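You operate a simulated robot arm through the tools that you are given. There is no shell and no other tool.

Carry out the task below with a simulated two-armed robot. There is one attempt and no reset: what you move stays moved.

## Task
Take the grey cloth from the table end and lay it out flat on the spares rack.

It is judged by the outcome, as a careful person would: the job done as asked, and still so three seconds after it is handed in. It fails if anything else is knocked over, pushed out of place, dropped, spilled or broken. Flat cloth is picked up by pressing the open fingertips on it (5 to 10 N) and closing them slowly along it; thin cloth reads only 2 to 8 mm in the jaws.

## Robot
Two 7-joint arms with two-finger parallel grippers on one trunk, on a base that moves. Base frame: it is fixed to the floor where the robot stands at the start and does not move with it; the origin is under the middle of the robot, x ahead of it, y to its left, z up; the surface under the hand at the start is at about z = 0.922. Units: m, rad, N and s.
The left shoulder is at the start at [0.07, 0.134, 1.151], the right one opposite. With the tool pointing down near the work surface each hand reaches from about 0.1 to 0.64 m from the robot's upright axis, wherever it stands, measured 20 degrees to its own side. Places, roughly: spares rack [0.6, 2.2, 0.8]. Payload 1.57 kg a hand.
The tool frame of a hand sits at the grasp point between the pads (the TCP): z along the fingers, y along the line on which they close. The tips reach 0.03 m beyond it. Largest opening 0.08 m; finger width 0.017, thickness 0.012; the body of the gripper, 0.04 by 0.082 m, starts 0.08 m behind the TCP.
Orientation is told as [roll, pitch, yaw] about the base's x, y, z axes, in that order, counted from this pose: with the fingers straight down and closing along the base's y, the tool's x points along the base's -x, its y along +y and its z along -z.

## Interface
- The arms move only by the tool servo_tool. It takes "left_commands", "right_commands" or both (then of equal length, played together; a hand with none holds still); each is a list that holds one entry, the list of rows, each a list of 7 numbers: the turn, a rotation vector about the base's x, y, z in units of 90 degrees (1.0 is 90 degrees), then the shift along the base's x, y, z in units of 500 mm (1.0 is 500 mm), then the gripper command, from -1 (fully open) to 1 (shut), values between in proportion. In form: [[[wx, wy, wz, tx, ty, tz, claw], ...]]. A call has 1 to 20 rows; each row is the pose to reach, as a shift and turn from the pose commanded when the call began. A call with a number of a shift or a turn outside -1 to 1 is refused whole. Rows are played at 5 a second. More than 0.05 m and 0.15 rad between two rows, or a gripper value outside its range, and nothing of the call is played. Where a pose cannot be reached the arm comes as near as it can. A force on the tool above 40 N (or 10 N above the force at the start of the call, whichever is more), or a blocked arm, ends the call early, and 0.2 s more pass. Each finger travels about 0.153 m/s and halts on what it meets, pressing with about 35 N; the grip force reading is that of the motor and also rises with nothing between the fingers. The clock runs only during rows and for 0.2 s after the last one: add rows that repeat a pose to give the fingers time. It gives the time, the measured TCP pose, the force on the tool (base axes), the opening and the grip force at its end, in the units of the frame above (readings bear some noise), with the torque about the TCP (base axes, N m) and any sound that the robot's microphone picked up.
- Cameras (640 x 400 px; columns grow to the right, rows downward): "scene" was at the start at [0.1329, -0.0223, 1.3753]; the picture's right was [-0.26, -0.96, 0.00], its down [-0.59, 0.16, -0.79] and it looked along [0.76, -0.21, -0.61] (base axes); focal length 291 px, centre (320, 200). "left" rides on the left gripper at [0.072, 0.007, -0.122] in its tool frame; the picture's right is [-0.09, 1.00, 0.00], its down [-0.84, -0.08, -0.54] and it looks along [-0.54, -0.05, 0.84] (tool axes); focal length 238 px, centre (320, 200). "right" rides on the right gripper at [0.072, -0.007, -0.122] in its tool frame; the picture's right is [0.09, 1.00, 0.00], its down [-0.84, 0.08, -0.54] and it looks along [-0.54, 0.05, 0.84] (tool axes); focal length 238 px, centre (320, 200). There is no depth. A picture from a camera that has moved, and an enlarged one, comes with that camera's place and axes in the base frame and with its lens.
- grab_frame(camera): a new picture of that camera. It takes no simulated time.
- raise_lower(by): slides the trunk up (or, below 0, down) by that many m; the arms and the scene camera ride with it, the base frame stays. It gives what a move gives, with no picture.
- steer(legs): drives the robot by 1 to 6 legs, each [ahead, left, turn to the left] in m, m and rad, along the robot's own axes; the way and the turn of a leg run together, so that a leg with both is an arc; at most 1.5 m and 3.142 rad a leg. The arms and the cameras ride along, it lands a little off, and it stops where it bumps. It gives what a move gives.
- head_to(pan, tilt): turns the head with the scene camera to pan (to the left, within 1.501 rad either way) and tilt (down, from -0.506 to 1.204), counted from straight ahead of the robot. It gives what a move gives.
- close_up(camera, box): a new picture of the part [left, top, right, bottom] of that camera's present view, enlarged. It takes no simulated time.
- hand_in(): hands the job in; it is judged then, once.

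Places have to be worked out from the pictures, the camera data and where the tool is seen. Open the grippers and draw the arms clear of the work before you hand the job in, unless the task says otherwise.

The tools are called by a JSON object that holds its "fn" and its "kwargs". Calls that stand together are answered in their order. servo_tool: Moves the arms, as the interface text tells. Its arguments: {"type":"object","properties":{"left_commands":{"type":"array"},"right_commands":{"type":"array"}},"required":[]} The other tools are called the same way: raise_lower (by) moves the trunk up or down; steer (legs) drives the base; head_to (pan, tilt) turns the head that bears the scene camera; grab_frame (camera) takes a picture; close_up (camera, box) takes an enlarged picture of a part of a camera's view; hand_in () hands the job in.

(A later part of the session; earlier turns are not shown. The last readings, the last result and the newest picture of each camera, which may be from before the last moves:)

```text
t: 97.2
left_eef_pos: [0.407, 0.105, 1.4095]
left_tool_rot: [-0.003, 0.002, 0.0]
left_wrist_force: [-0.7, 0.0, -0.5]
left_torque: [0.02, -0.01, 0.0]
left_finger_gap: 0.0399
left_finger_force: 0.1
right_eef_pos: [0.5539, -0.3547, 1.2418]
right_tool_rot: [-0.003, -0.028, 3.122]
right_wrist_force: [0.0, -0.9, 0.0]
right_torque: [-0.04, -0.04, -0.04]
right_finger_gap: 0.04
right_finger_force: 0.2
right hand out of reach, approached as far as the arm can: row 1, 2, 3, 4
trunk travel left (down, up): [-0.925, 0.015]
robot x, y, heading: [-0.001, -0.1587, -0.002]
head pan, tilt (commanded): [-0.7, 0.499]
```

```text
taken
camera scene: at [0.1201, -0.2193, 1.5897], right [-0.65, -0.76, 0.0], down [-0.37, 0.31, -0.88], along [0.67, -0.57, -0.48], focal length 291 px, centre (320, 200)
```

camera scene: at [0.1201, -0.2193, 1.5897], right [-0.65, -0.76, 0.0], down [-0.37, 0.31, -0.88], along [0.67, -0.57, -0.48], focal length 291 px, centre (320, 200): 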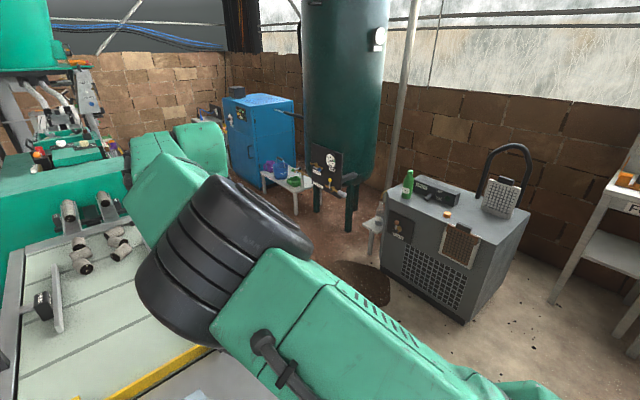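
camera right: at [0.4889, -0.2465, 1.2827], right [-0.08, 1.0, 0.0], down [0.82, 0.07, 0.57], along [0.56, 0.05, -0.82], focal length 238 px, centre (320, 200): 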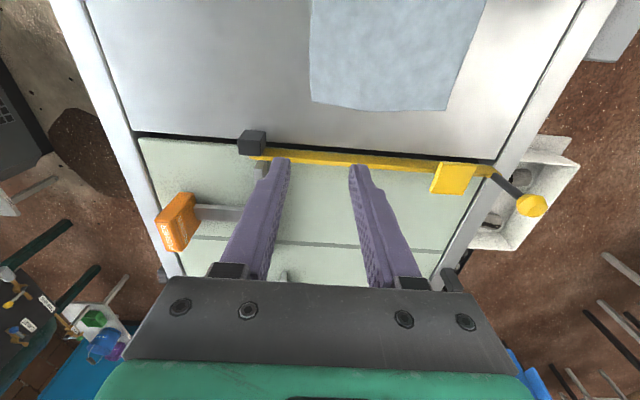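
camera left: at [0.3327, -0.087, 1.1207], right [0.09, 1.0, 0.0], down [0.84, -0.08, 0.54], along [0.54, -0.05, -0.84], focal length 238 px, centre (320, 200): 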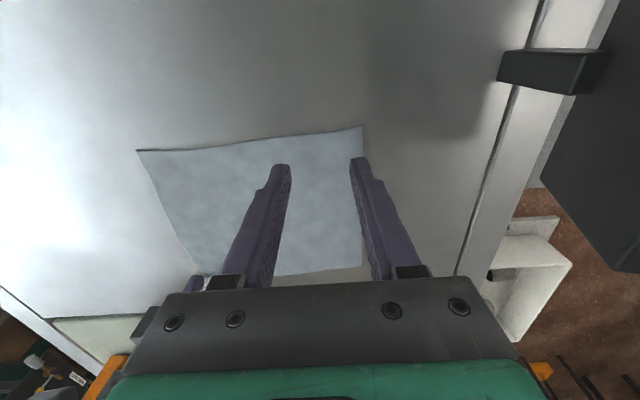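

Straight down at yaw 180° the inward limit is even tighter, while at yaw 0 the arm earlier reached rel (0.56, −0.07) at table height when stretched. So I'll use that: back the base off about 0.17 m so both hands work at long reach, and first return the right hand to yaw 0.

{"fn": "steer", "kwargs": {"legs": [[-0.17, 0, 0]]}}

{"fn": "servo_tool", "kwargs": {"right_commands": [[[0, 0, -0.09, -0.02, -0.04, 0, 0], [0, 0, -0.18, -0.04, -0.08, 0, 0], [0, 0, -0.27, -0.06, -0.12, 0, 0], [0, 0, -0.36, -0.08, -0.16, 0, 0], [0, 0, -0.45, -0.1, -0.2, 0, 0], [0, 0, -0.54, -0.12, -0.24, 0, 0], [0, 0, -0.63, -0.14, -0.28, 0, 0], [0, 0, -0.72, -0.16, -0.32, 0, 0], [0, 0, -0.81, -0.18, -0.36, 0, 0], [0, 0, -0.9, -0.2, -0.4, 0, 0], [0, 0, -0.99, -0.2, -0.4, 0, 0], [0, 0, -0.99, -0.2, -0.4, 0, 0]]]}}

{"fn": "servo_tool", "kwargs": {"right_commands": [[[0, 0, -0.09, 0, 0, 0, 0], [0, 0, -0.18, 0, 0, 0, 0], [0, 0, -0.27, 0, 0, 0, 0], [0, 0, -0.36, 0, 0, 0, 0], [0, 0, -0.45, 0, 0, 0, 0], [0, 0, -0.54, 0, 0, 0, 0], [0, 0, -0.63, 0, 0, 0, 0], [0, 0, -0.72, 0, 0, 0, 0], [0, 0, -0.81, 0, 0, 0, 0], [0, 0, -0.9, 0, 0, 0, 0], [0, 0, -0.99, 0, 0, 0, 0], [0, 0, -0.99, 0, 0, 0, 0]]]}}

{"fn": "grab_frame", "kwargs": {"camera": "scene"}}

```text
t: 98.7
left_eef_pos: [0.24, 0.1053, 1.4073]
left_tool_rot: [-0.001, 0.005, -0.002]
left_wrist_force: [0.6, -0.1, -0.7]
left_torque: [0.0, 0.03, 0.01]
left_finger_gap: 0.04
left_finger_force: 0.0
right_eef_pos: [0.3852, -0.3558, 1.2389]
right_tool_rot: [-0.004, -0.031, 3.12]
right_wrist_force: [0.2, 0.8, -0.3]
right_torque: [0.0, 0.0, -0.01]
right_finger_gap: 0.04
right_finger_force: 0.2
trunk travel left (down, up): [-0.925, 0.015]
robot x, y, heading: [-0.1696, -0.1652, -0.001]
head pan, tilt (commanded): [-0.7, 0.499]
```

```text
t: 101.2
left_eef_pos: [0.2341, 0.1033, 1.4093]
left_tool_rot: [0.0, 0.001, -0.001]
left_wrist_force: [-0.4, -0.3, 0.1]
left_torque: [0.03, -0.05, 0.01]
left_finger_gap: 0.0397
left_finger_force: 0.1
right_eef_pos: [0.0745, -0.5444, 1.2663]
right_tool_rot: [-0.007, -0.028, 1.563]
right_wrist_force: [-0.3, -0.4, 0.2]
right_torque: [-0.01, -0.02, -0.01]
right_finger_gap: 0.0399
right_finger_force: 0.2
right hand out of reach, approached as far as the arm can: row 1, 2, 3, 4, 5, 6, 7, 8, 9, 10, 11, 12
trunk travel left (down, up): [-0.925, 0.015]
robot x, y, heading: [-0.1727, -0.1583, -0.006]
head pan, tilt (commanded): [-0.7, 0.499]
```

```text
t: 103.8
left_eef_pos: [0.2336, 0.1052, 1.4091]
left_tool_rot: [0.0, 0.001, -0.001]
left_wrist_force: [0.6, 0.8, -0.2]
left_torque: [-0.01, -0.01, 0.02]
left_finger_gap: 0.0399
left_finger_force: 0.1
right_eef_pos: [-0.1579, -0.4615, 1.2811]
right_tool_rot: [-0.004, -0.027, 0.009]
right_wrist_force: [0.4, 0.3, -0.5]
right_torque: [-0.01, 0.01, 0.02]
right_finger_gap: 0.0399
right_finger_force: 0.1
right hand out of reach, approached as far as the arm can: row 1, 2, 3, 4, 5, 6, 7, 8, 9, 10, 11, 12
trunk travel left (down, up): [-0.925, 0.015]
robot x, y, heading: [-0.1717, -0.1616, -0.003]
head pan, tilt (commanded): [-0.7, 0.499]
```

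```text
taken
camera scene: at [-0.0532, -0.2184, 1.5898], right [-0.65, -0.76, 0.0], down [-0.36, 0.31, -0.88], along [0.67, -0.57, -0.48], focal length 291 px, centre (320, 200)
```

scene: 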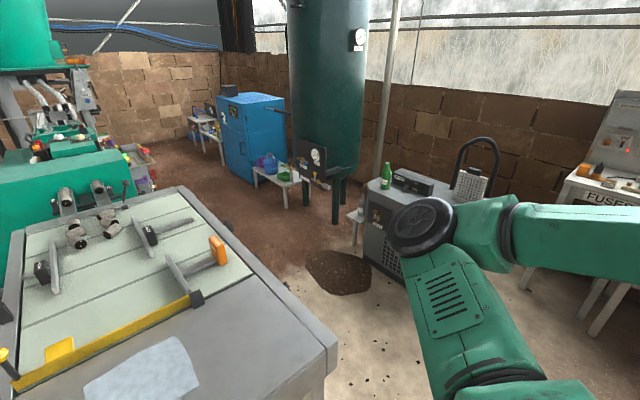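

That explains it: as I turned yaw back, the hand was dragged around behind – the last wrist joint is wound to its end stop. I unwind it by turning the yaw left through a full turn while bringing the hand back to the front right.

{"fn": "servo_tool", "kwargs": {"right_commands": [[[0, 0, 0.09, 0.06, -0.04, 0, 0], [0, 0, 0.18, 0.12, -0.08, 0, 0], [0, 0, 0.27, 0.18, -0.12, 0, 0], [0, 0, 0.36, 0.24, -0.14, 0, 0], [0, 0, 0.45, 0.3, -0.16, 0, 0], [0, 0, 0.54, 0.36, -0.16, 0, 0], [0, 0, 0.63, 0.42, -0.16, 0, 0], [0, 0, 0.72, 0.48, -0.16, 0, 0], [0, 0, 0.81, 0.54, -0.16, 0, 0], [0, 0, 0.9, 0.6, -0.16, 0, 0], [0, 0, 0.99, 0.66, -0.16, 0, 0], [0, 0, 0.99, 0.72, -0.16, 0, 0], [0, 0, 0.99, 0.78, -0.16, 0, 0], [0, 0, 0.99, 0.78, -0.16, 0, 0]]]}}

{"fn": "servo_tool", "kwargs": {"right_commands": [[[0, 0, 0.09, 0, 0, 0, 0], [0, 0, 0.18, 0, 0, 0, 0], [0, 0, 0.27, 0, 0, 0, 0], [0, 0, 0.36, 0, 0, 0, 0], [0, 0, 0.45, 0, 0, 0, 0], [0, 0, 0.54, 0, 0, 0, 0], [0, 0, 0.63, 0, 0, 0, 0], [0, 0, 0.72, 0, 0, 0, 0], [0, 0, 0.81, 0, 0, 0, 0], [0, 0, 0.9, 0, 0, 0, 0], [0, 0, 0.99, 0, 0, 0, 0], [0, 0, 0.99, 0, 0, 0, 0]]]}}

{"fn": "grab_frame", "kwargs": {"camera": "scene"}}

```text
t: 106.8
left_eef_pos: [0.2339, 0.1064, 1.4085]
left_tool_rot: [-0.002, 0.002, -0.002]
left_wrist_force: [0.0, 0.5, 1.0]
left_torque: [0.0, -0.01, -0.02]
left_finger_gap: 0.0401
left_finger_force: 0.0
right_eef_pos: [0.0808, -0.5609, 1.2692]
right_tool_rot: [-0.004, -0.027, 1.568]
right_wrist_force: [0.5, -0.7, -0.1]
right_torque: [0.01, -0.03, -0.01]
right_finger_gap: 0.0399
right_finger_force: 0.0
right hand out of reach, approached as far as the arm can: row 1, 2, 3, 4, 5, 6, 7, 8, 9, 10, 11, 12, 13, 14
trunk travel left (down, up): [-0.925, 0.015]
robot x, y, heading: [-0.1722, -0.159, -0.008]
head pan, tilt (commanded): [-0.7, 0.499]
```

```text
t: 109.5
left_eef_pos: [0.2341, 0.105, 1.4089]
left_tool_rot: [-0.003, 0.001, -0.003]
left_wrist_force: [0.0, -0.5, 0.1]
left_torque: [0.01, 0.01, -0.01]
left_finger_gap: 0.04
left_finger_force: 0.0
right_eef_pos: [0.0773, -0.5571, 1.2629]
right_tool_rot: [-0.005, -0.029, 3.122]
right_wrist_force: [1.1, -0.1, -0.5]
right_torque: [-0.02, -0.03, -0.01]
right_finger_gap: 0.0401
right_finger_force: 0.1
trunk travel left (down, up): [-0.925, 0.015]
robot x, y, heading: [-0.1735, -0.1598, -0.002]
head pan, tilt (commanded): [-0.7, 0.499]
```

```text
taken
camera scene: at [-0.0535, -0.2188, 1.5898], right [-0.65, -0.76, 0.0], down [-0.36, 0.31, -0.88], along [0.67, -0.57, -0.48], focal length 291 px, centre (320, 200)
```

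scene: 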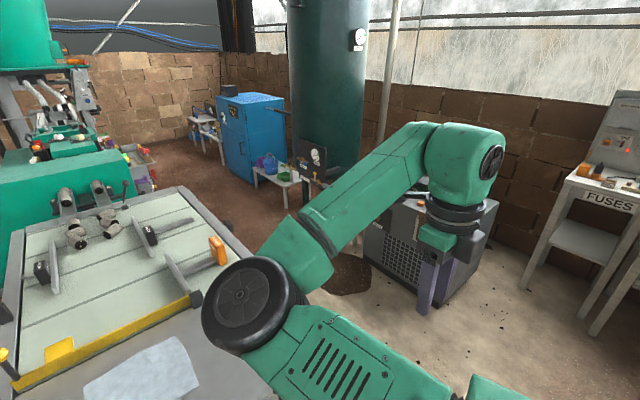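

Unwinding works: the hand turned freely on. Another half turn left brings it to yaw 0 with the original winding, as at the start, and I bring it to the front right.

{"fn": "servo_tool", "kwargs": {"right_commands": [[[0, 0, 0.09, 0.02, 0, 0, 0], [0, 0, 0.18, 0.04, 0, 0, 0], [0, 0, 0.27, 0.06, 0, 0, 0], [0, 0, 0.36, 0.08, 0, 0, 0], [0, 0, 0.45, 0.1, 0, 0, 0], [0, 0, 0.54, 0.12, 0, 0, 0], [0, 0, 0.63, 0.14, 0, 0, 0], [0, 0, 0.72, 0.16, 0, 0, 0], [0, 0, 0.81, 0.18, 0, 0, 0], [0, 0, 0.9, 0.2, 0, 0, 0], [0, 0, 0.99, 0.22, 0, 0, 0], [0, 0, 0.99, 0.22, 0, 0, 0]]]}}

{"fn": "servo_tool", "kwargs": {"right_commands": [[[0, 0, 0.09, 0.02, 0, 0, 0], [0, 0, 0.18, 0.04, 0, 0, 0], [0, 0, 0.27, 0.06, 0, 0, 0], [0, 0, 0.36, 0.08, 0, 0, 0], [0, 0, 0.45, 0.1, 0, 0, 0], [0, 0, 0.54, 0.12, 0, 0, 0], [0, 0, 0.63, 0.14, 0, 0, 0], [0, 0, 0.72, 0.16, 0, 0, 0], [0, 0, 0.81, 0.18, 0, 0, 0], [0, 0, 0.9, 0.2, 0, 0, 0], [0, 0, 1.0, 0.22, 0, 0, 0], [0, 0, 1.0, 0.22, 0, 0, 0]]]}}

{"fn": "grab_frame", "kwargs": {"camera": "scene"}}

```text
t: 112.0
left_eef_pos: [0.2347, 0.1048, 1.4091]
left_tool_rot: [-0.002, 0.004, -0.002]
left_wrist_force: [0.0, 0.2, -0.8]
left_torque: [0.04, 0.03, 0.02]
left_finger_gap: 0.0403
left_finger_force: 0.1
right_eef_pos: [0.1891, -0.5584, 1.2648]
right_tool_rot: [-0.006, -0.028, -1.605]
right_wrist_force: [0.5, 0.6, -0.3]
right_torque: [-0.03, -0.03, 0.02]
right_finger_gap: 0.04
right_finger_force: 0.0
trunk travel left (down, up): [-0.925, 0.015]
robot x, y, heading: [-0.1712, -0.1613, -0.006]
head pan, tilt (commanded): [-0.7, 0.499]
```

```text
refused: row 11 steps farther than a row can; nothing moved
```

```text
taken
camera scene: at [-0.0535, -0.219, 1.5898], right [-0.65, -0.76, 0.0], down [-0.36, 0.31, -0.88], along [0.67, -0.57, -0.48], focal length 291 px, centre (320, 200)
```

scene: 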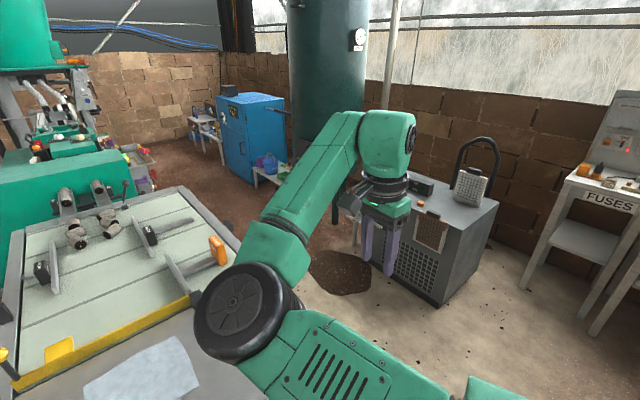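

The wrist roll is now near mid‑range at yaw −90°. That is a good state to test the inward reach again without the wrist interfering.

{"fn": "servo_tool", "kwargs": {"right_commands": [[[0, 0, 0, 0.03, 0.06, -0.01, 0], [0, 0, 0, 0.06, 0.12, -0.02, 0], [0, 0, 0, 0.09, 0.18, -0.03, 0], [0, 0, 0, 0.12, 0.24, -0.04, 0], [0, 0, 0, 0.14, 0.3, -0.05, 0], [0, 0, 0, 0.16, 0.36, -0.06, 0], [0, 0, 0, 0.18, 0.42, -0.07, 0], [0, 0, 0, 0.2, 0.48, -0.08, 0], [0, 0, 0, 0.2, 0.48, -0.08, 0]]]}}

{"fn": "grab_frame", "kwargs": {"camera": "scene"}}

```text
t: 114.0
left_eef_pos: [0.2317, 0.1046, 1.4098]
left_tool_rot: [-0.002, 0.001, 0.0]
left_wrist_force: [0.8, 1.0, 0.2]
left_torque: [0.0, -0.02, -0.01]
left_finger_gap: 0.0401
left_finger_force: 0.0
right_eef_pos: [0.3933, -0.3412, 1.2224]
right_tool_rot: [-0.005, -0.028, -1.609]
right_wrist_force: [-0.1, 0.4, -0.9]
right_torque: [0.02, -0.01, 0.02]
right_finger_gap: 0.04
right_finger_force: 0.1
right hand out of reach, approached as far as the arm can: row 1, 2, 3, 4, 5, 6, 7, 8, 9
trunk travel left (down, up): [-0.925, 0.015]
robot x, y, heading: [-0.1749, -0.1615, -0.009]
head pan, tilt (commanded): [-0.7, 0.499]
```

```text
taken
camera scene: at [-0.0551, -0.2193, 1.5899], right [-0.65, -0.76, 0.0], down [-0.36, 0.31, -0.88], along [0.67, -0.57, -0.48], focal length 291 px, centre (320, 200)
```

scene: 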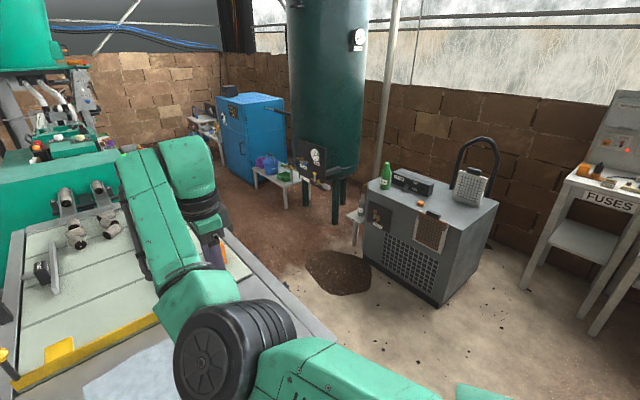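

With the wrist free, the inward stop is the shoulder joint, so the elbow has to pass over the top. With the fingers down, that happens naturally when the hand is low and close, with the forearm hanging vertically. I move the hand there, in front of the table's edge.

{"fn": "servo_tool", "kwargs": {"right_commands": [[[0, 0, 0, -0.039, -0.073, -0.007, 0], [0, 0, 0, -0.077, -0.147, -0.014, 0], [0, 0, 0, -0.116, -0.22, -0.02, 0], [0, 0, 0, -0.155, -0.293, -0.027, 0], [0, 0, 0, -0.193, -0.367, -0.034, 0], [0, 0, 0, -0.232, -0.44, -0.04, 0], [0, 0, 0, -0.269, -0.414, -0.097, 0], [0, 0, 0, -0.306, -0.389, -0.154, 0], [0, 0, 0, -0.343, -0.363, -0.211, 0], [0, 0, 0, -0.38, -0.337, -0.268, 0], [0, 0, 0, -0.418, -0.311, -0.326, 0], [0, 0, 0, -0.455, -0.286, -0.383, 0], [0, 0, 0, -0.492, -0.26, -0.44, 0], [0, 0, 0, -0.492, -0.26, -0.44, 0]]]}}

{"fn": "grab_frame", "kwargs": {"camera": "scene"}}

```text
t: 116.9
left_eef_pos: [0.2353, 0.1063, 1.4083]
left_tool_rot: [-0.001, 0.001, -0.003]
left_wrist_force: [0.9, -0.6, -0.5]
left_torque: [-0.01, 0.03, -0.01]
left_finger_gap: 0.0398
left_finger_force: 0.0
right_eef_pos: [0.2234, -0.5246, 1.0931]
right_tool_rot: [0.248, -0.138, -1.676]
right_wrist_force: [0.8, -0.1, 0.3]
right_torque: [-0.04, 0.02, 0.01]
right_finger_gap: 0.0399
right_finger_force: 0.0
right hand out of reach, approached as far as the arm can: row 1, 2
trunk travel left (down, up): [-0.925, 0.015]
robot x, y, heading: [-0.1731, -0.1595, -0.007]
head pan, tilt (commanded): [-0.7, 0.499]
stopped in row 14 (right hand): the arm was blocked; the commanded pose is now the measured one
```

```text
taken
camera scene: at [-0.0525, -0.2173, 1.5898], right [-0.65, -0.76, 0.0], down [-0.37, 0.31, -0.88], along [0.67, -0.57, -0.48], focal length 291 px, centre (320, 200)
```

scene: 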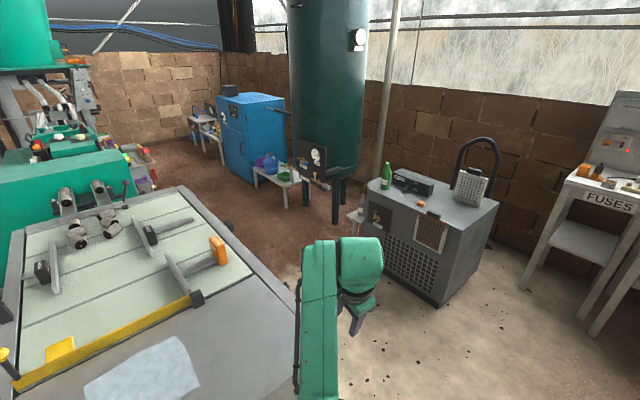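

The arm was blocked with the elbow dropped low near the table's front edge. I lift the hand back up and out right away, then check the scene around it.

{"fn": "servo_tool", "kwargs": {"right_commands": [[[0, 0, 0, 0, -0.02, 0.04, 0], [0, 0, 0, 0.02, -0.04, 0.1, 0], [0, 0, 0, 0.04, -0.06, 0.16, 0], [0, 0, 0, 0.06, -0.08, 0.22, 0], [0, 0, 0, 0.08, -0.1, 0.28, 0], [0, 0, 0, 0.08, -0.1, 0.28, 0]]]}}

{"fn": "head_to", "kwargs": {"pan": -0.5, "tilt": 0.9}}

{"fn": "grab_frame", "kwargs": {"camera": "scene"}}

```text
t: 118.3
left_eef_pos: [0.2351, 0.1059, 1.408]
left_tool_rot: [-0.002, 0.003, -0.002]
left_wrist_force: [-0.4, 0.0, -0.4]
left_torque: [-0.02, -0.01, 0.01]
left_finger_gap: 0.04
left_finger_force: 0.1
right_eef_pos: [0.2617, -0.5716, 1.2322]
right_tool_rot: [0.249, -0.131, -1.674]
right_wrist_force: [0.0, -0.6, 0.1]
right_torque: [-0.01, 0.0, 0.03]
right_finger_gap: 0.0402
right_finger_force: 0.1
trunk travel left (down, up): [-0.925, 0.015]
robot x, y, heading: [-0.1715, -0.1621, -0.008]
head pan, tilt (commanded): [-0.7, 0.499]
```

```text
t: 119.2
left_eef_pos: [0.2333, 0.1059, 1.408]
left_tool_rot: [-0.001, 0.0, -0.002]
left_wrist_force: [0.0, -0.7, -0.7]
left_torque: [-0.02, 0.03, 0.05]
left_finger_gap: 0.0401
left_finger_force: 0.0
right_eef_pos: [0.2631, -0.5741, 1.2331]
right_tool_rot: [0.248, -0.132, -1.674]
right_wrist_force: [-0.1, -0.2, 0.5]
right_torque: [0.01, 0.02, 0.0]
right_finger_gap: 0.0402
right_finger_force: 0.2
trunk travel left (down, up): [-0.925, 0.015]
robot x, y, heading: [-0.1732, -0.162, 0.002]
head pan, tilt (commanded): [-0.499, 0.901]
```

```text
taken
camera scene: at [-0.0568, -0.1965, 1.556], right [-0.48, -0.88, 0.0], down [-0.69, 0.38, -0.62], along [0.54, -0.3, -0.78], focal length 291 px, centre (320, 200)
```

scene: 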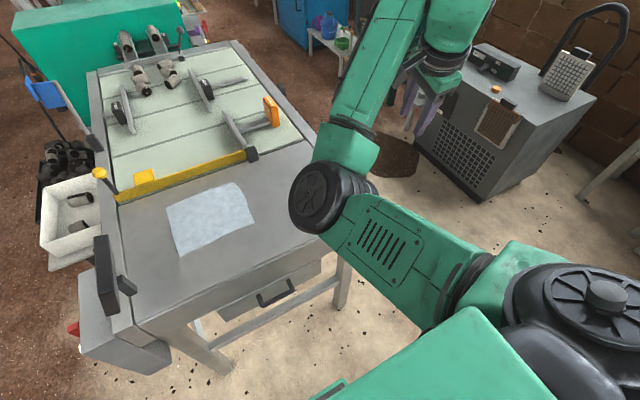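

The scene and cloth are unchanged. I go with the stretched elbow‑in posture: I square the right hand up to yaw 0, fingers straight down, while bringing it forward.

{"fn": "servo_tool", "kwargs": {"right_commands": [[[-0.0042, 0.0165, 0.089, 0.02, 0.01, 0, 0], [-0.0083, 0.0331, 0.178, 0.04, 0.02, 0, 0], [-0.0125, 0.0496, 0.267, 0.06, 0.03, 0, 0], [-0.0166, 0.0661, 0.356, 0.08, 0.04, 0, 0], [-0.0208, 0.0827, 0.445, 0.1, 0.06, 0, 0], [-0.025, 0.0992, 0.534, 0.12, 0.08, 0, 0], [-0.0291, 0.1157, 0.623, 0.14, 0.1, 0, 0], [-0.0333, 0.1322, 0.712, 0.16, 0.12, 0, 0], [-0.0374, 0.1488, 0.801, 0.18, 0.14, 0, 0], [-0.0416, 0.1653, 0.8905, 0.2, 0.16, 0, 0], [-0.0416, 0.1653, 0.8905, 0.2, 0.16, 0, 0]]]}}

{"fn": "servo_tool", "kwargs": {"right_commands": [[[-0.0037, 0.0146, 0.079, 0.04, 0.04, 0, 0], [-0.0073, 0.0292, 0.157, 0.08, 0.08, 0, 0], [-0.0073, 0.0292, 0.157, 0.12, 0.12, 0, 0], [-0.0073, 0.0292, 0.157, 0.14, 0.16, 0, 0], [-0.0073, 0.0292, 0.157, 0.14, 0.2, 0, 0], [-0.0073, 0.0292, 0.157, 0.14, 0.24, 0, 0], [-0.0073, 0.0292, 0.157, 0.14, 0.24, 0, 0]]]}}

{"fn": "grab_frame", "kwargs": {"camera": "scene"}}

```text
t: 121.5
left_eef_pos: [0.2338, 0.1047, 1.4091]
left_tool_rot: [-0.002, 0.0, -0.001]
left_wrist_force: [0.1, 0.4, 0.0]
left_torque: [0.0, 0.01, -0.02]
left_finger_gap: 0.0399
left_finger_force: 0.1
right_eef_pos: [0.3638, -0.494, 1.2318]
right_tool_rot: [0.018, -0.044, -0.247]
right_wrist_force: [0.4, -0.1, -0.8]
right_torque: [0.01, 0.0, -0.02]
right_finger_gap: 0.04
right_finger_force: 0.0
trunk travel left (down, up): [-0.925, 0.015]
robot x, y, heading: [-0.1741, -0.1603, -0.006]
head pan, tilt (commanded): [-0.499, 0.901]
```

```text
t: 123.2
left_eef_pos: [0.2338, 0.105, 1.4096]
left_tool_rot: [-0.003, -0.001, -0.001]
left_wrist_force: [-0.1, 0.6, 0.4]
left_torque: [0.01, 0.01, 0.02]
left_finger_gap: 0.0398
left_finger_force: 0.1
right_eef_pos: [0.4314, -0.3733, 1.2307]
right_tool_rot: [0.0, 0.001, -0.002]
right_wrist_force: [0.3, -0.5, -0.4]
right_torque: [0.0, 0.02, -0.01]
right_finger_gap: 0.0401
right_finger_force: 0.1
right hand out of reach, approached as far as the arm can: row 4
trunk travel left (down, up): [-0.925, 0.015]
robot x, y, heading: [-0.1739, -0.1605, -0.004]
head pan, tilt (commanded): [-0.499, 0.901]
```

```text
taken
camera scene: at [-0.0572, -0.1967, 1.5559], right [-0.48, -0.88, 0.0], down [-0.69, 0.38, -0.62], along [0.54, -0.3, -0.78], focal length 291 px, centre (320, 200)
```

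scene: 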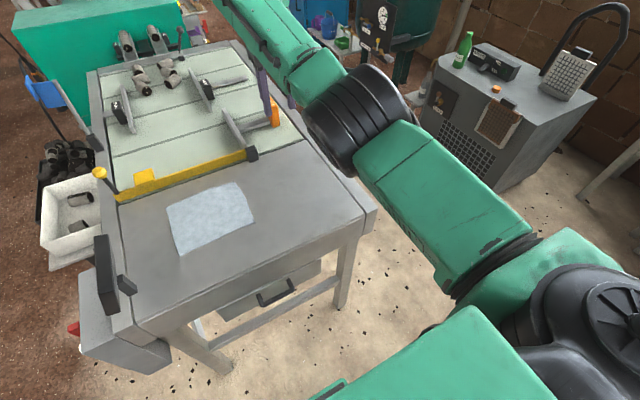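

Good – the right hand now sits exactly at (0.431, −0.373, 1.231) with no orientation error, in a nearly straight posture. I continue inward at this reach.

{"fn": "servo_tool", "kwargs": {"right_commands": [[[0, 0, 0, 0, 0.04, 0, 0], [0, 0, 0, 0, 0.08, 0, 0], [0, 0, 0, 0, 0.12, 0, 0], [0, 0, 0, 0, 0.16, 0, 0], [0, 0, 0, 0, 0.2, 0, 0], [0, 0, 0, 0, 0.24, 0, 0], [0, 0, 0, 0, 0.24, 0, 0]]]}}

{"fn": "grab_frame", "kwargs": {"camera": "scene"}}

```text
t: 124.8
left_eef_pos: [0.235, 0.1037, 1.4075]
left_tool_rot: [-0.001, 0.003, -0.002]
left_wrist_force: [0.3, -0.7, -0.5]
left_torque: [-0.01, 0.02, 0.0]
left_finger_gap: 0.04
left_finger_force: 0.1
right_eef_pos: [0.4285, -0.2563, 1.2314]
right_tool_rot: [0.002, 0.0, -0.002]
right_wrist_force: [1.1, -0.1, -0.2]
right_torque: [0.03, 0.0, 0.06]
right_finger_gap: 0.04
right_finger_force: 0.1
right hand out of reach, approached as far as the arm can: row 6, 7
trunk travel left (down, up): [-0.925, 0.015]
robot x, y, heading: [-0.1725, -0.1622, -0.003]
head pan, tilt (commanded): [-0.499, 0.901]
```

```text
taken
camera scene: at [-0.0563, -0.1974, 1.5559], right [-0.48, -0.88, 0.0], down [-0.69, 0.38, -0.62], along [0.54, -0.3, -0.78], focal length 291 px, centre (320, 200)
```

scene: 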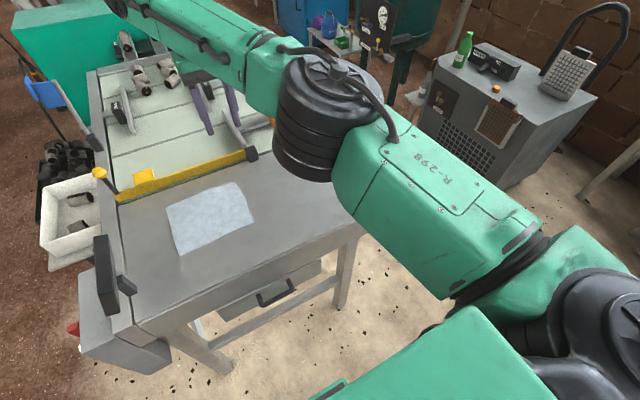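

Excellent: "R‑298" now faces up and the elbow is on the outside, a true mirror of the left arm, with the fingers down and yaw 0. I gently retract to see whether it stays so.

{"fn": "servo_tool", "kwargs": {"right_commands": [[[0, 0, 0, -0.04, 0, 0, 0], [0, 0, 0, -0.08, 0, 0, 0], [0, 0, 0, -0.12, 0, 0, 0], [0, 0, 0, -0.16, 0, 0, 0], [0, 0, 0, -0.2, 0, 0, 0], [0, 0, 0, -0.2, 0, 0, 0]]]}}

{"fn": "grab_frame", "kwargs": {"camera": "scene"}}

```text
t: 126.2
left_eef_pos: [0.2335, 0.1051, 1.4091]
left_tool_rot: [0.0, -0.001, -0.002]
left_wrist_force: [0.0, 0.6, -0.6]
left_torque: [0.01, 0.0, -0.01]
left_finger_gap: 0.0402
left_finger_force: 0.0
right_eef_pos: [0.3284, -0.2551, 1.2314]
right_tool_rot: [0.002, 0.002, -0.002]
right_wrist_force: [-1.3, 0.4, 0.3]
right_torque: [0.01, 0.04, 0.03]
right_finger_gap: 0.0399
right_finger_force: 0.1
right hand out of reach, approached as far as the arm can: row 1
trunk travel left (down, up): [-0.925, 0.015]
robot x, y, heading: [-0.1742, -0.1588, -0.003]
head pan, tilt (commanded): [-0.499, 0.901]
```

```text
taken
camera scene: at [-0.057, -0.1975, 1.5559], right [-0.48, -0.88, 0.0], down [-0.69, 0.38, -0.62], along [0.54, -0.3, -0.78], focal length 291 px, centre (320, 200)
```

scene: 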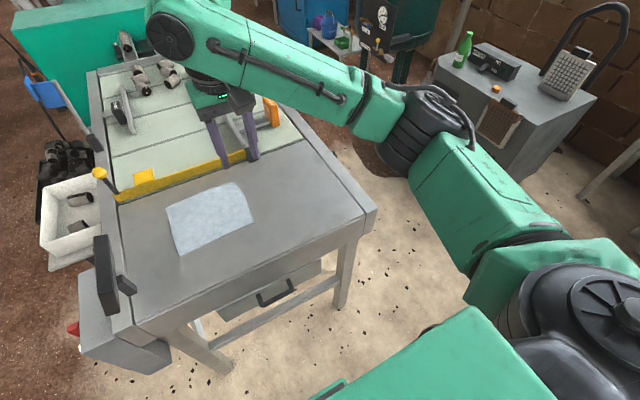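

Now both arms mirror each other, and the right hand moves freely at (0.328, −0.255, 1.231). I drive 0.1 m forward with the hands still high, then lower the trunk back to its starting height.

{"fn": "steer", "kwargs": {"legs": [[0.1, 0, 0]]}}

{"fn": "raise_lower", "kwargs": {"by": -0.17}}

{"fn": "head_to", "kwargs": {"pan": 0.0, "tilt": 0.85}}

{"fn": "grab_frame", "kwargs": {"camera": "scene"}}

{"fn": "grab_frame", "kwargs": {"camera": "right"}}

```text
t: 127.3
left_eef_pos: [0.3244, 0.1059, 1.4113]
left_tool_rot: [-0.002, -0.008, -0.003]
left_wrist_force: [-0.1, 0.6, 1.1]
left_torque: [0.0, -0.07, -0.02]
left_finger_gap: 0.04
left_finger_force: 0.0
right_eef_pos: [0.4215, -0.2537, 1.2344]
right_tool_rot: [-0.001, -0.004, 0.0]
right_wrist_force: [-0.3, 0.3, -0.2]
right_torque: [0.01, -0.04, -0.05]
right_finger_gap: 0.04
right_finger_force: 0.1
trunk travel left (down, up): [-0.925, 0.015]
robot x, y, heading: [-0.0743, -0.1583, -0.004]
head pan, tilt (commanded): [-0.499, 0.901]
```

```text
t: 129.2
left_eef_pos: [0.3335, 0.1059, 1.2389]
left_tool_rot: [-0.003, 0.0, -0.001]
left_wrist_force: [0.7, -0.3, 0.0]
left_torque: [0.03, 0.03, 0.04]
left_finger_gap: 0.0401
left_finger_force: 0.0
right_eef_pos: [0.4285, -0.2532, 1.0615]
right_tool_rot: [0.001, 0.001, 0.001]
right_wrist_force: [-0.2, 0.3, 0.1]
right_torque: [0.0, 0.0, 0.0]
right_finger_gap: 0.0402
right_finger_force: 0.1
trunk travel left (down, up): [-0.755, 0.185]
robot x, y, heading: [-0.0735, -0.1593, 0.0]
head pan, tilt (commanded): [-0.499, 0.901]
```

```text
t: 130.2
left_eef_pos: [0.3331, 0.1046, 1.2397]
left_tool_rot: [-0.002, 0.001, -0.003]
left_wrist_force: [-0.2, -0.9, 0.0]
left_torque: [0.02, -0.02, -0.03]
left_finger_gap: 0.04
left_finger_force: 0.0
right_eef_pos: [0.4282, -0.2531, 1.0616]
right_tool_rot: [-0.001, 0.0, 0.003]
right_wrist_force: [-0.3, -0.1, -0.5]
right_torque: [0.0, -0.01, 0.0]
right_finger_gap: 0.0399
right_finger_force: 0.0
trunk travel left (down, up): [-0.755, 0.185]
robot x, y, heading: [-0.0724, -0.1601, -0.004]
head pan, tilt (commanded): [0.0, 0.85]
```

```text
taken
camera scene: at [0.0546, -0.1607, 1.3898], right [0.0, -1.0, 0.0], down [-0.75, 0.0, -0.66], along [0.66, 0.0, -0.75], focal length 291 px, centre (320, 200)
```

scene: 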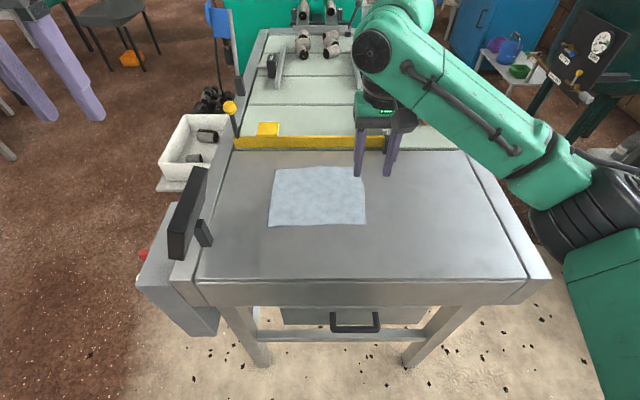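

```text
taken
camera right: at [0.3576, -0.2603, 1.1828], right [-0.09, 1.0, 0.0], down [0.84, 0.08, 0.54], along [0.54, 0.05, -0.84], focal length 238 px, centre (320, 200)
```

right: 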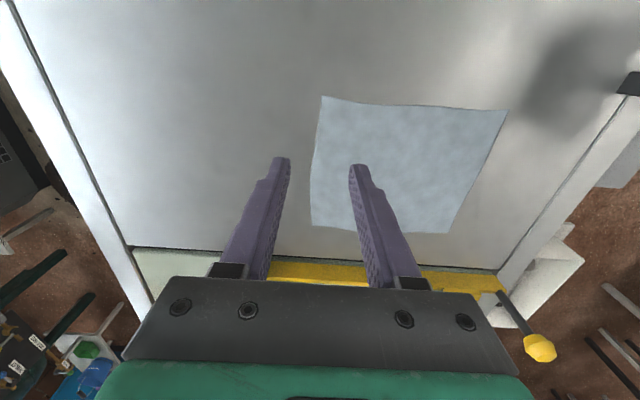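

Both hand cameras and the scene agree: near edge from (0.396, −0.059) to (0.4005, −0.2535), far edge x≈0.57. I bring the left hand over the near‑left corner and line the right hand up over the near‑right corner, both at z≈1.06.

{"fn": "servo_tool", "kwargs": {"left_commands": [[[0, 0, 0, 0.032, -0.079, 0, 0], [0, 0, 0, 0.063, -0.158, 0, 0], [0, 0, 0, 0.095, -0.236, 0, 0], [0, 0, 0, 0.126, -0.315, 0, 0], [0, 0, 0, 0.158, -0.394, 0, 0], [0, 0, 0, 0.158, -0.394, -0.072, 0], [0, 0, 0, 0.158, -0.394, -0.143, 0], [0, 0, 0, 0.158, -0.394, -0.215, 0], [0, 0, 0, 0.158, -0.394, -0.286, 0], [0, 0, 0, 0.158, -0.394, -0.358, 0], [0, 0, 0, 0.158, -0.394, -0.358, 0]]], "right_commands": [[[0, 0, 0, -0.01, 0.02, 0, 0], [0, 0, 0, -0.0235, 0.04, 0, 0], [0, 0, 0, -0.0235, 0.065, 0, 0], [0, 0, 0, -0.0235, 0.065, 0, 0], [0, 0, 0, -0.0235, 0.065, 0, 0], [0, 0, 0, -0.0235, 0.065, 0, 0], [0, 0, 0, -0.0235, 0.065, 0, 0], [0, 0, 0, -0.0235, 0.065, 0, 0], [0, 0, 0, -0.0235, 0.065, 0, 0], [0, 0, 0, -0.0235, 0.065, 0, 0], [0, 0, 0, -0.0235, 0.065, 0, 0]]]}}

{"fn": "grab_frame", "kwargs": {"camera": "scene"}}

{"fn": "grab_frame", "kwargs": {"camera": "left"}}

{"fn": "grab_frame", "kwargs": {"camera": "right"}}

```text
t: 132.6
left_eef_pos: [0.4121, -0.093, 1.062]
left_tool_rot: [-0.001, 0.001, 0.002]
left_wrist_force: [0.0, 0.8, 0.1]
left_torque: [0.02, 0.01, 0.03]
left_finger_gap: 0.04
left_finger_force: 0.0
right_eef_pos: [0.4161, -0.222, 1.0624]
right_tool_rot: [0.0, 0.0, 0.002]
right_wrist_force: [0.0, 0.3, 1.0]
right_torque: [0.0, 0.02, 0.03]
right_finger_gap: 0.0401
right_finger_force: 0.0
trunk travel left (down, up): [-0.755, 0.185]
robot x, y, heading: [-0.0736, -0.1619, -0.0]
head pan, tilt (commanded): [0.0, 0.85]
```

```text
taken
camera scene: at [0.0542, -0.161, 1.3898], right [0.0, -1.0, 0.0], down [-0.75, 0.0, -0.66], along [0.66, 0.0, -0.75], focal length 291 px, centre (320, 200)
```

scene: 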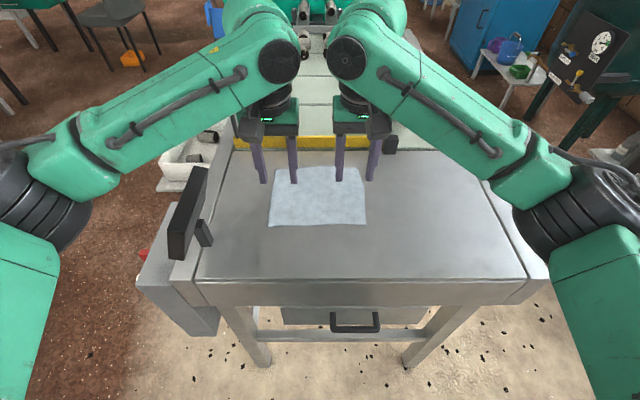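

```text
taken
camera left: at [0.3395, -0.0847, 1.1828], right [0.09, 1.0, 0.0], down [0.84, -0.08, 0.54], along [0.54, -0.05, -0.84], focal length 238 px, centre (320, 200)
```

left: 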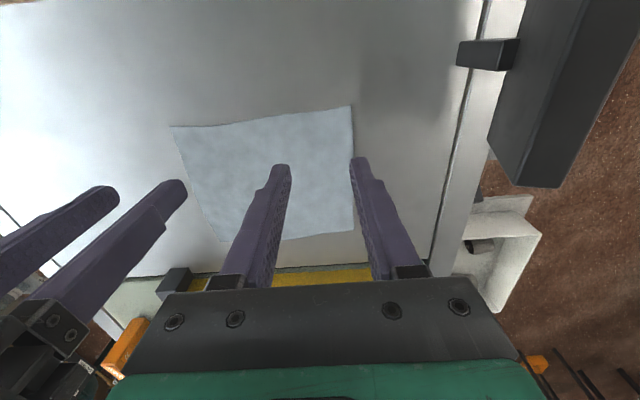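

```text
taken
camera right: at [0.3456, -0.2283, 1.1829], right [-0.09, 1.0, 0.0], down [0.84, 0.08, 0.54], along [0.54, 0.05, -0.84], focal length 238 px, centre (320, 200)
```

right: 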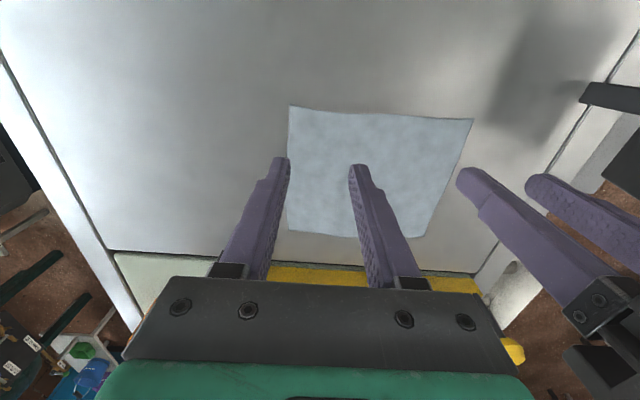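

Both hands are centred over the two near corners with safe spacing. I descend together to just above the cloth (TCP z≈0.958).

{"fn": "servo_tool", "kwargs": {"left_commands": [[[0, 0, 0, 0, 0, -0.06, 0], [0, 0, 0, 0, 0, -0.12, 0], [0, 0, 0, 0, 0, -0.18, 0], [0, 0, 0, 0, 0, -0.208, 0], [0, 0, 0, 0, 0, -0.208, 0]]], "right_commands": [[[0, 0, 0, 0, 0, -0.06, 0], [0, 0, 0, 0, 0, -0.12, 0], [0, 0, 0, 0, 0, -0.18, 0], [0, 0, 0, 0, 0, -0.208, 0], [0, 0, 0, 0, 0, -0.208, 0]]]}}

{"fn": "close_up", "kwargs": {"camera": "scene", "box": [230, 130, 410, 250]}}

{"fn": "grab_frame", "kwargs": {"camera": "left"}}

{"fn": "grab_frame", "kwargs": {"camera": "right"}}

```text
t: 133.8
left_eef_pos: [0.412, -0.0941, 0.9546]
left_tool_rot: [-0.002, 0.0, -0.001]
left_wrist_force: [1.2, -0.9, 0.1]
left_torque: [0.01, -0.03, -0.01]
left_finger_gap: 0.0402
left_finger_force: 0.0
right_eef_pos: [0.4138, -0.2222, 0.9571]
right_tool_rot: [0.003, 0.0, 0.003]
right_wrist_force: [0.0, -0.4, -0.8]
right_torque: [-0.01, 0.02, 0.0]
right_finger_gap: 0.04
right_finger_force: 0.0
trunk travel left (down, up): [-0.755, 0.185]
robot x, y, heading: [-0.0721, -0.1607, 0.002]
head pan, tilt (commanded): [0.0, 0.85]
```

```text
3.33 times, centred on (320, 190) of scene
camera zoom: at [0.0544, -0.1607, 1.3898], right [0.0, -1.0, 0.0], down [-0.75, 0.0, -0.66], along [0.66, 0.0, -0.75], focal length 968 px, centre (320, 233)
```

zoom: 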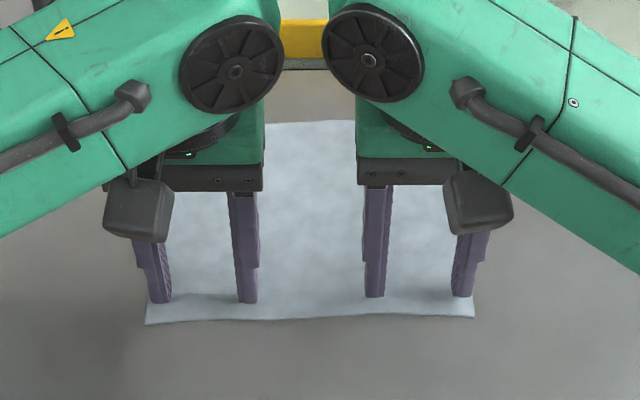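

```text
taken
camera left: at [0.3396, -0.086, 1.0779], right [0.09, 1.0, 0.0], down [0.84, -0.08, 0.54], along [0.54, -0.05, -0.84], focal length 238 px, centre (320, 200)
```

left: 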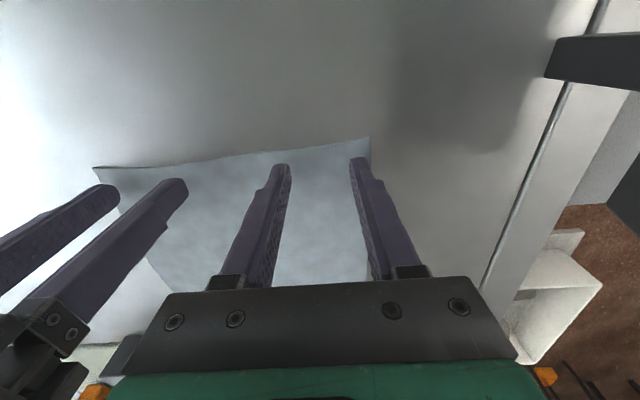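

```text
taken
camera right: at [0.3444, -0.228, 1.0783], right [-0.09, 1.0, 0.0], down [0.84, 0.08, 0.54], along [0.54, 0.05, -0.84], focal length 238 px, centre (320, 200)
```

right: 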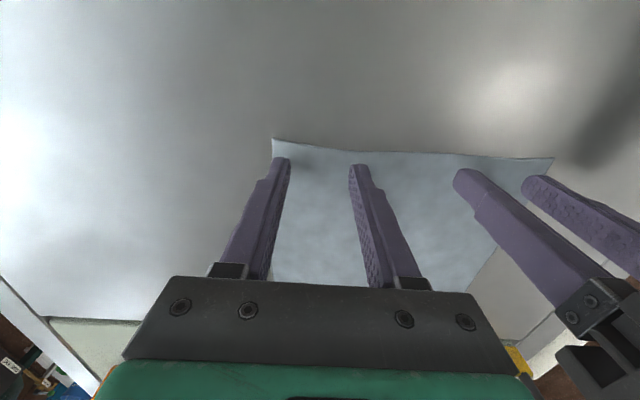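

All four fingertips are just above the cloth, inside both corners. I narrow the opening slightly and press down in 2 mm steps, reading the force.

{"fn": "servo_tool", "kwargs": {"left_commands": [[[0, 0, 0, 0, 0, 0, 0.12], [0, 0, 0, 0, 0, -0.004, 0.12], [0, 0, 0, 0, 0, -0.008, 0.12], [0, 0, 0, 0, 0, -0.012, 0.12], [0, 0, 0, 0, 0, -0.012, 0.12]]], "right_commands": [[[0, 0, 0, 0, 0, 0, 0.12], [0, 0, 0, 0, 0, -0.004, 0.12], [0, 0, 0, 0, 0, -0.008, 0.12], [0, 0, 0, 0, 0, -0.012, 0.12], [0, 0, 0, 0, 0, -0.012, 0.12]]]}}

```text
t: 134.9
left_eef_pos: [0.4112, -0.0935, 0.9535]
left_tool_rot: [-0.001, -0.009, 0.0]
left_wrist_force: [4.4, -0.3, 28.0]
left_torque: [0.37, 0.0, -0.06]
left_finger_gap: 0.0354
left_finger_force: 0.0
right_eef_pos: [0.4133, -0.2201, 0.9541]
right_tool_rot: [0.002, -0.003, 0.003]
right_wrist_force: [1.5, 0.0, 4.8]
right_torque: [-0.05, -0.04, 0.01]
right_finger_gap: 0.0354
right_finger_force: 0.0
trunk travel left (down, up): [-0.755, 0.185]
robot x, y, heading: [-0.0717, -0.1611, -0.003]
head pan, tilt (commanded): [0.0, 0.85]
```

The left hand presses 28 N, too much, and the right 4.8 N. I ease the left up about 3.3 mm and lower the right by 0.5 mm to get both near 7–8 N.

{"fn": "servo_tool", "kwargs": {"left_commands": [[[0, 0, 0, 0, 0, 0.0066, 0.12], [0, 0, 0, 0, 0, 0.0066, 0.12]]], "right_commands": [[[0, 0, 0, 0, 0, -0.001, 0.12], [0, 0, 0, 0, 0, -0.001, 0.12]]]}}

```text
t: 135.6
left_eef_pos: [0.4087, -0.0931, 0.9528]
left_tool_rot: [0.002, -0.001, -0.004]
left_wrist_force: [1.2, 0.3, 7.5]
left_torque: [0.08, -0.04, -0.03]
left_finger_gap: 0.0349
left_finger_force: 0.0
right_eef_pos: [0.4132, -0.221, 0.9528]
right_tool_rot: [0.002, -0.006, 0.002]
right_wrist_force: [-1.4, -2.3, 17.4]
right_torque: [-0.28, 0.08, 0.0]
right_finger_gap: 0.0354
right_finger_force: 0.0
trunk travel left (down, up): [-0.755, 0.185]
robot x, y, heading: [-0.0725, -0.1628, 0.001]
head pan, tilt (commanded): [0.0, 0.85]
```

Left is at 7.5 N, right now 17 N; I ease the right up 0.5 mm.

{"fn": "servo_tool", "kwargs": {"left_commands": [[[0, 0, 0, 0, 0, 0, 0.12], [0, 0, 0, 0, 0, 0, 0.12]]], "right_commands": [[[0, 0, 0, 0, 0, 0.001, 0.12], [0, 0, 0, 0, 0, 0.001, 0.12]]]}}

```text
t: 136.2
left_eef_pos: [0.4091, -0.0929, 0.9539]
left_tool_rot: [-0.002, -0.002, -0.002]
left_wrist_force: [0.7, -0.6, 1.2]
left_torque: [0.02, 0.01, 0.0]
left_finger_gap: 0.0351
left_finger_force: 0.0
right_eef_pos: [0.4144, -0.2209, 0.9533]
right_tool_rot: [0.004, -0.003, 0.002]
right_wrist_force: [-0.7, -1.1, 18.2]
right_torque: [-0.22, 0.11, -0.03]
right_finger_gap: 0.0352
right_finger_force: 0.1
trunk travel left (down, up): [-0.755, 0.185]
robot x, y, heading: [-0.0736, -0.1599, -0.002]
head pan, tilt (commanded): [0.0, 0.85]
```

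The readings drift slightly: left 1.2 N, right 18 N. I lower the left by 0.5 mm and raise the right by 1 mm, with settling time.

{"fn": "servo_tool", "kwargs": {"left_commands": [[[0, 0, 0, 0, 0, -0.001, 0.12], [0, 0, 0, 0, 0, -0.001, 0.12], [0, 0, 0, 0, 0, -0.001, 0.12]]], "right_commands": [[[0, 0, 0, 0, 0, 0.002, 0.12], [0, 0, 0, 0, 0, 0.002, 0.12], [0, 0, 0, 0, 0, 0.002, 0.12]]]}}

```text
t: 136.9
left_eef_pos: [0.4101, -0.0926, 0.9538]
left_tool_rot: [-0.003, -0.004, -0.001]
left_wrist_force: [-0.8, -1.6, 4.8]
left_torque: [0.0, 0.03, 0.02]
left_finger_gap: 0.0352
left_finger_force: 0.1
right_eef_pos: [0.4127, -0.2212, 0.9545]
right_tool_rot: [0.001, 0.0, 0.003]
right_wrist_force: [-0.5, 1.4, 8.1]
right_torque: [-0.04, 0.01, -0.01]
right_finger_gap: 0.0349
right_finger_force: 0.0
trunk travel left (down, up): [-0.755, 0.185]
robot x, y, heading: [-0.0724, -0.1576, -0.001]
head pan, tilt (commanded): [0.0, 0.85]
```

Left 4.8 N, right 8.1 N: good pressing forces. I now close both grippers slowly while holding that pressure (left a quarter millimetre lower).

{"fn": "servo_tool", "kwargs": {"left_commands": [[[0, 0, 0, 0, 0, -0.0008, 0.2], [0, 0, 0, 0, 0, -0.0008, 0.28], [0, 0, 0, 0, 0, -0.0008, 0.36], [0, 0, 0, 0, 0, -0.0008, 0.44], [0, 0, 0, 0, 0, -0.0008, 0.52], [0, 0, 0, 0, 0, -0.0008, 0.6], [0, 0, 0, 0, 0, -0.0008, 0.68], [0, 0, 0, 0, 0, -0.0008, 0.76], [0, 0, 0, 0, 0, -0.0008, 0.84], [0, 0, 0, 0, 0, -0.0008, 0.92], [0, 0, 0, 0, 0, -0.0008, 1], [0, 0, 0, 0, 0, -0.0008, 1], [0, 0, 0, 0, 0, -0.0008, 1]]], "right_commands": [[[0, 0, 0, 0, 0, 0, 0.2], [0, 0, 0, 0, 0, 0, 0.28], [0, 0, 0, 0, 0, 0, 0.36], [0, 0, 0, 0, 0, 0, 0.44], [0, 0, 0, 0, 0, 0, 0.52], [0, 0, 0, 0, 0, 0, 0.6], [0, 0, 0, 0, 0, 0, 0.68], [0, 0, 0, 0, 0, 0, 0.76], [0, 0, 0, 0, 0, 0, 0.84], [0, 0, 0, 0, 0, 0, 0.92], [0, 0, 0, 0, 0, 0, 1], [0, 0, 0, 0, 0, 0, 1], [0, 0, 0, 0, 0, 0, 1]]]}}

{"fn": "close_up", "kwargs": {"camera": "scene", "box": [230, 130, 410, 250]}}

{"fn": "grab_frame", "kwargs": {"camera": "left"}}

{"fn": "grab_frame", "kwargs": {"camera": "right"}}

```text
t: 139.8
left_eef_pos: [0.4109, -0.0936, 0.9531]
left_tool_rot: [-0.003, -0.002, -0.002]
left_wrist_force: [1.0, -9.3, 12.9]
left_torque: [-0.22, -0.01, 0.01]
left_finger_gap: 0.0023
left_finger_force: 24.2
right_eef_pos: [0.414, -0.2216, 0.953]
right_tool_rot: [0.002, -0.001, 0.002]
right_wrist_force: [0.0, 9.0, 0.7]
right_torque: [0.27, 0.04, 0.0]
right_finger_gap: 0.002
right_finger_force: 23.9
trunk travel left (down, up): [-0.755, 0.185]
robot x, y, heading: [-0.0734, -0.1585, -0.006]
head pan, tilt (commanded): [0.0, 0.85]
```

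```text
3.33 times, centred on (320, 190) of scene
camera zoom: at [0.0522, -0.161, 1.3901], right [0.0, -1.0, 0.0], down [-0.75, 0.0, -0.66], along [0.66, 0.0, -0.75], focal length 968 px, centre (320, 233)
```

zoom: 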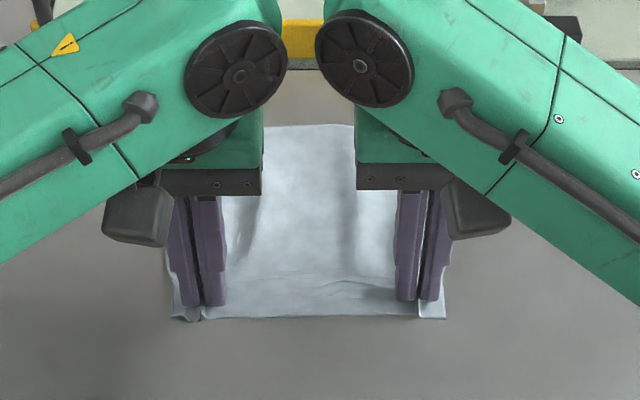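

```text
taken
camera left: at [0.3381, -0.0853, 1.0754], right [0.09, 1.0, 0.0], down [0.84, -0.08, 0.54], along [0.54, -0.05, -0.84], focal length 238 px, centre (320, 200)
```

left: 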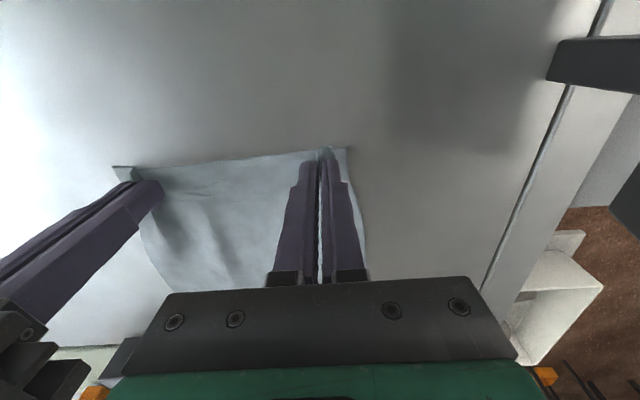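

```text
taken
camera right: at [0.3433, -0.2279, 1.0748], right [-0.09, 1.0, 0.0], down [0.84, 0.08, 0.54], along [0.54, 0.05, -0.84], focal length 238 px, centre (320, 200)
```

right: 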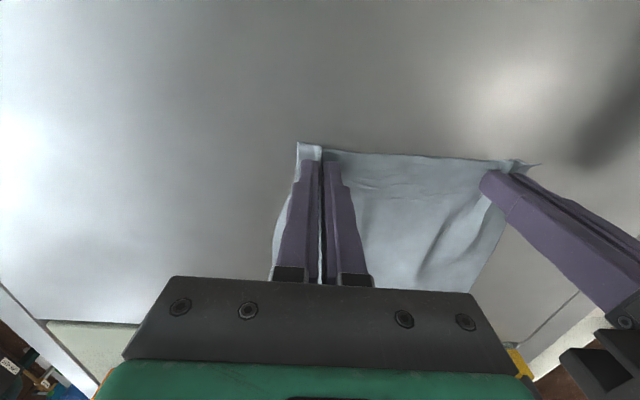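

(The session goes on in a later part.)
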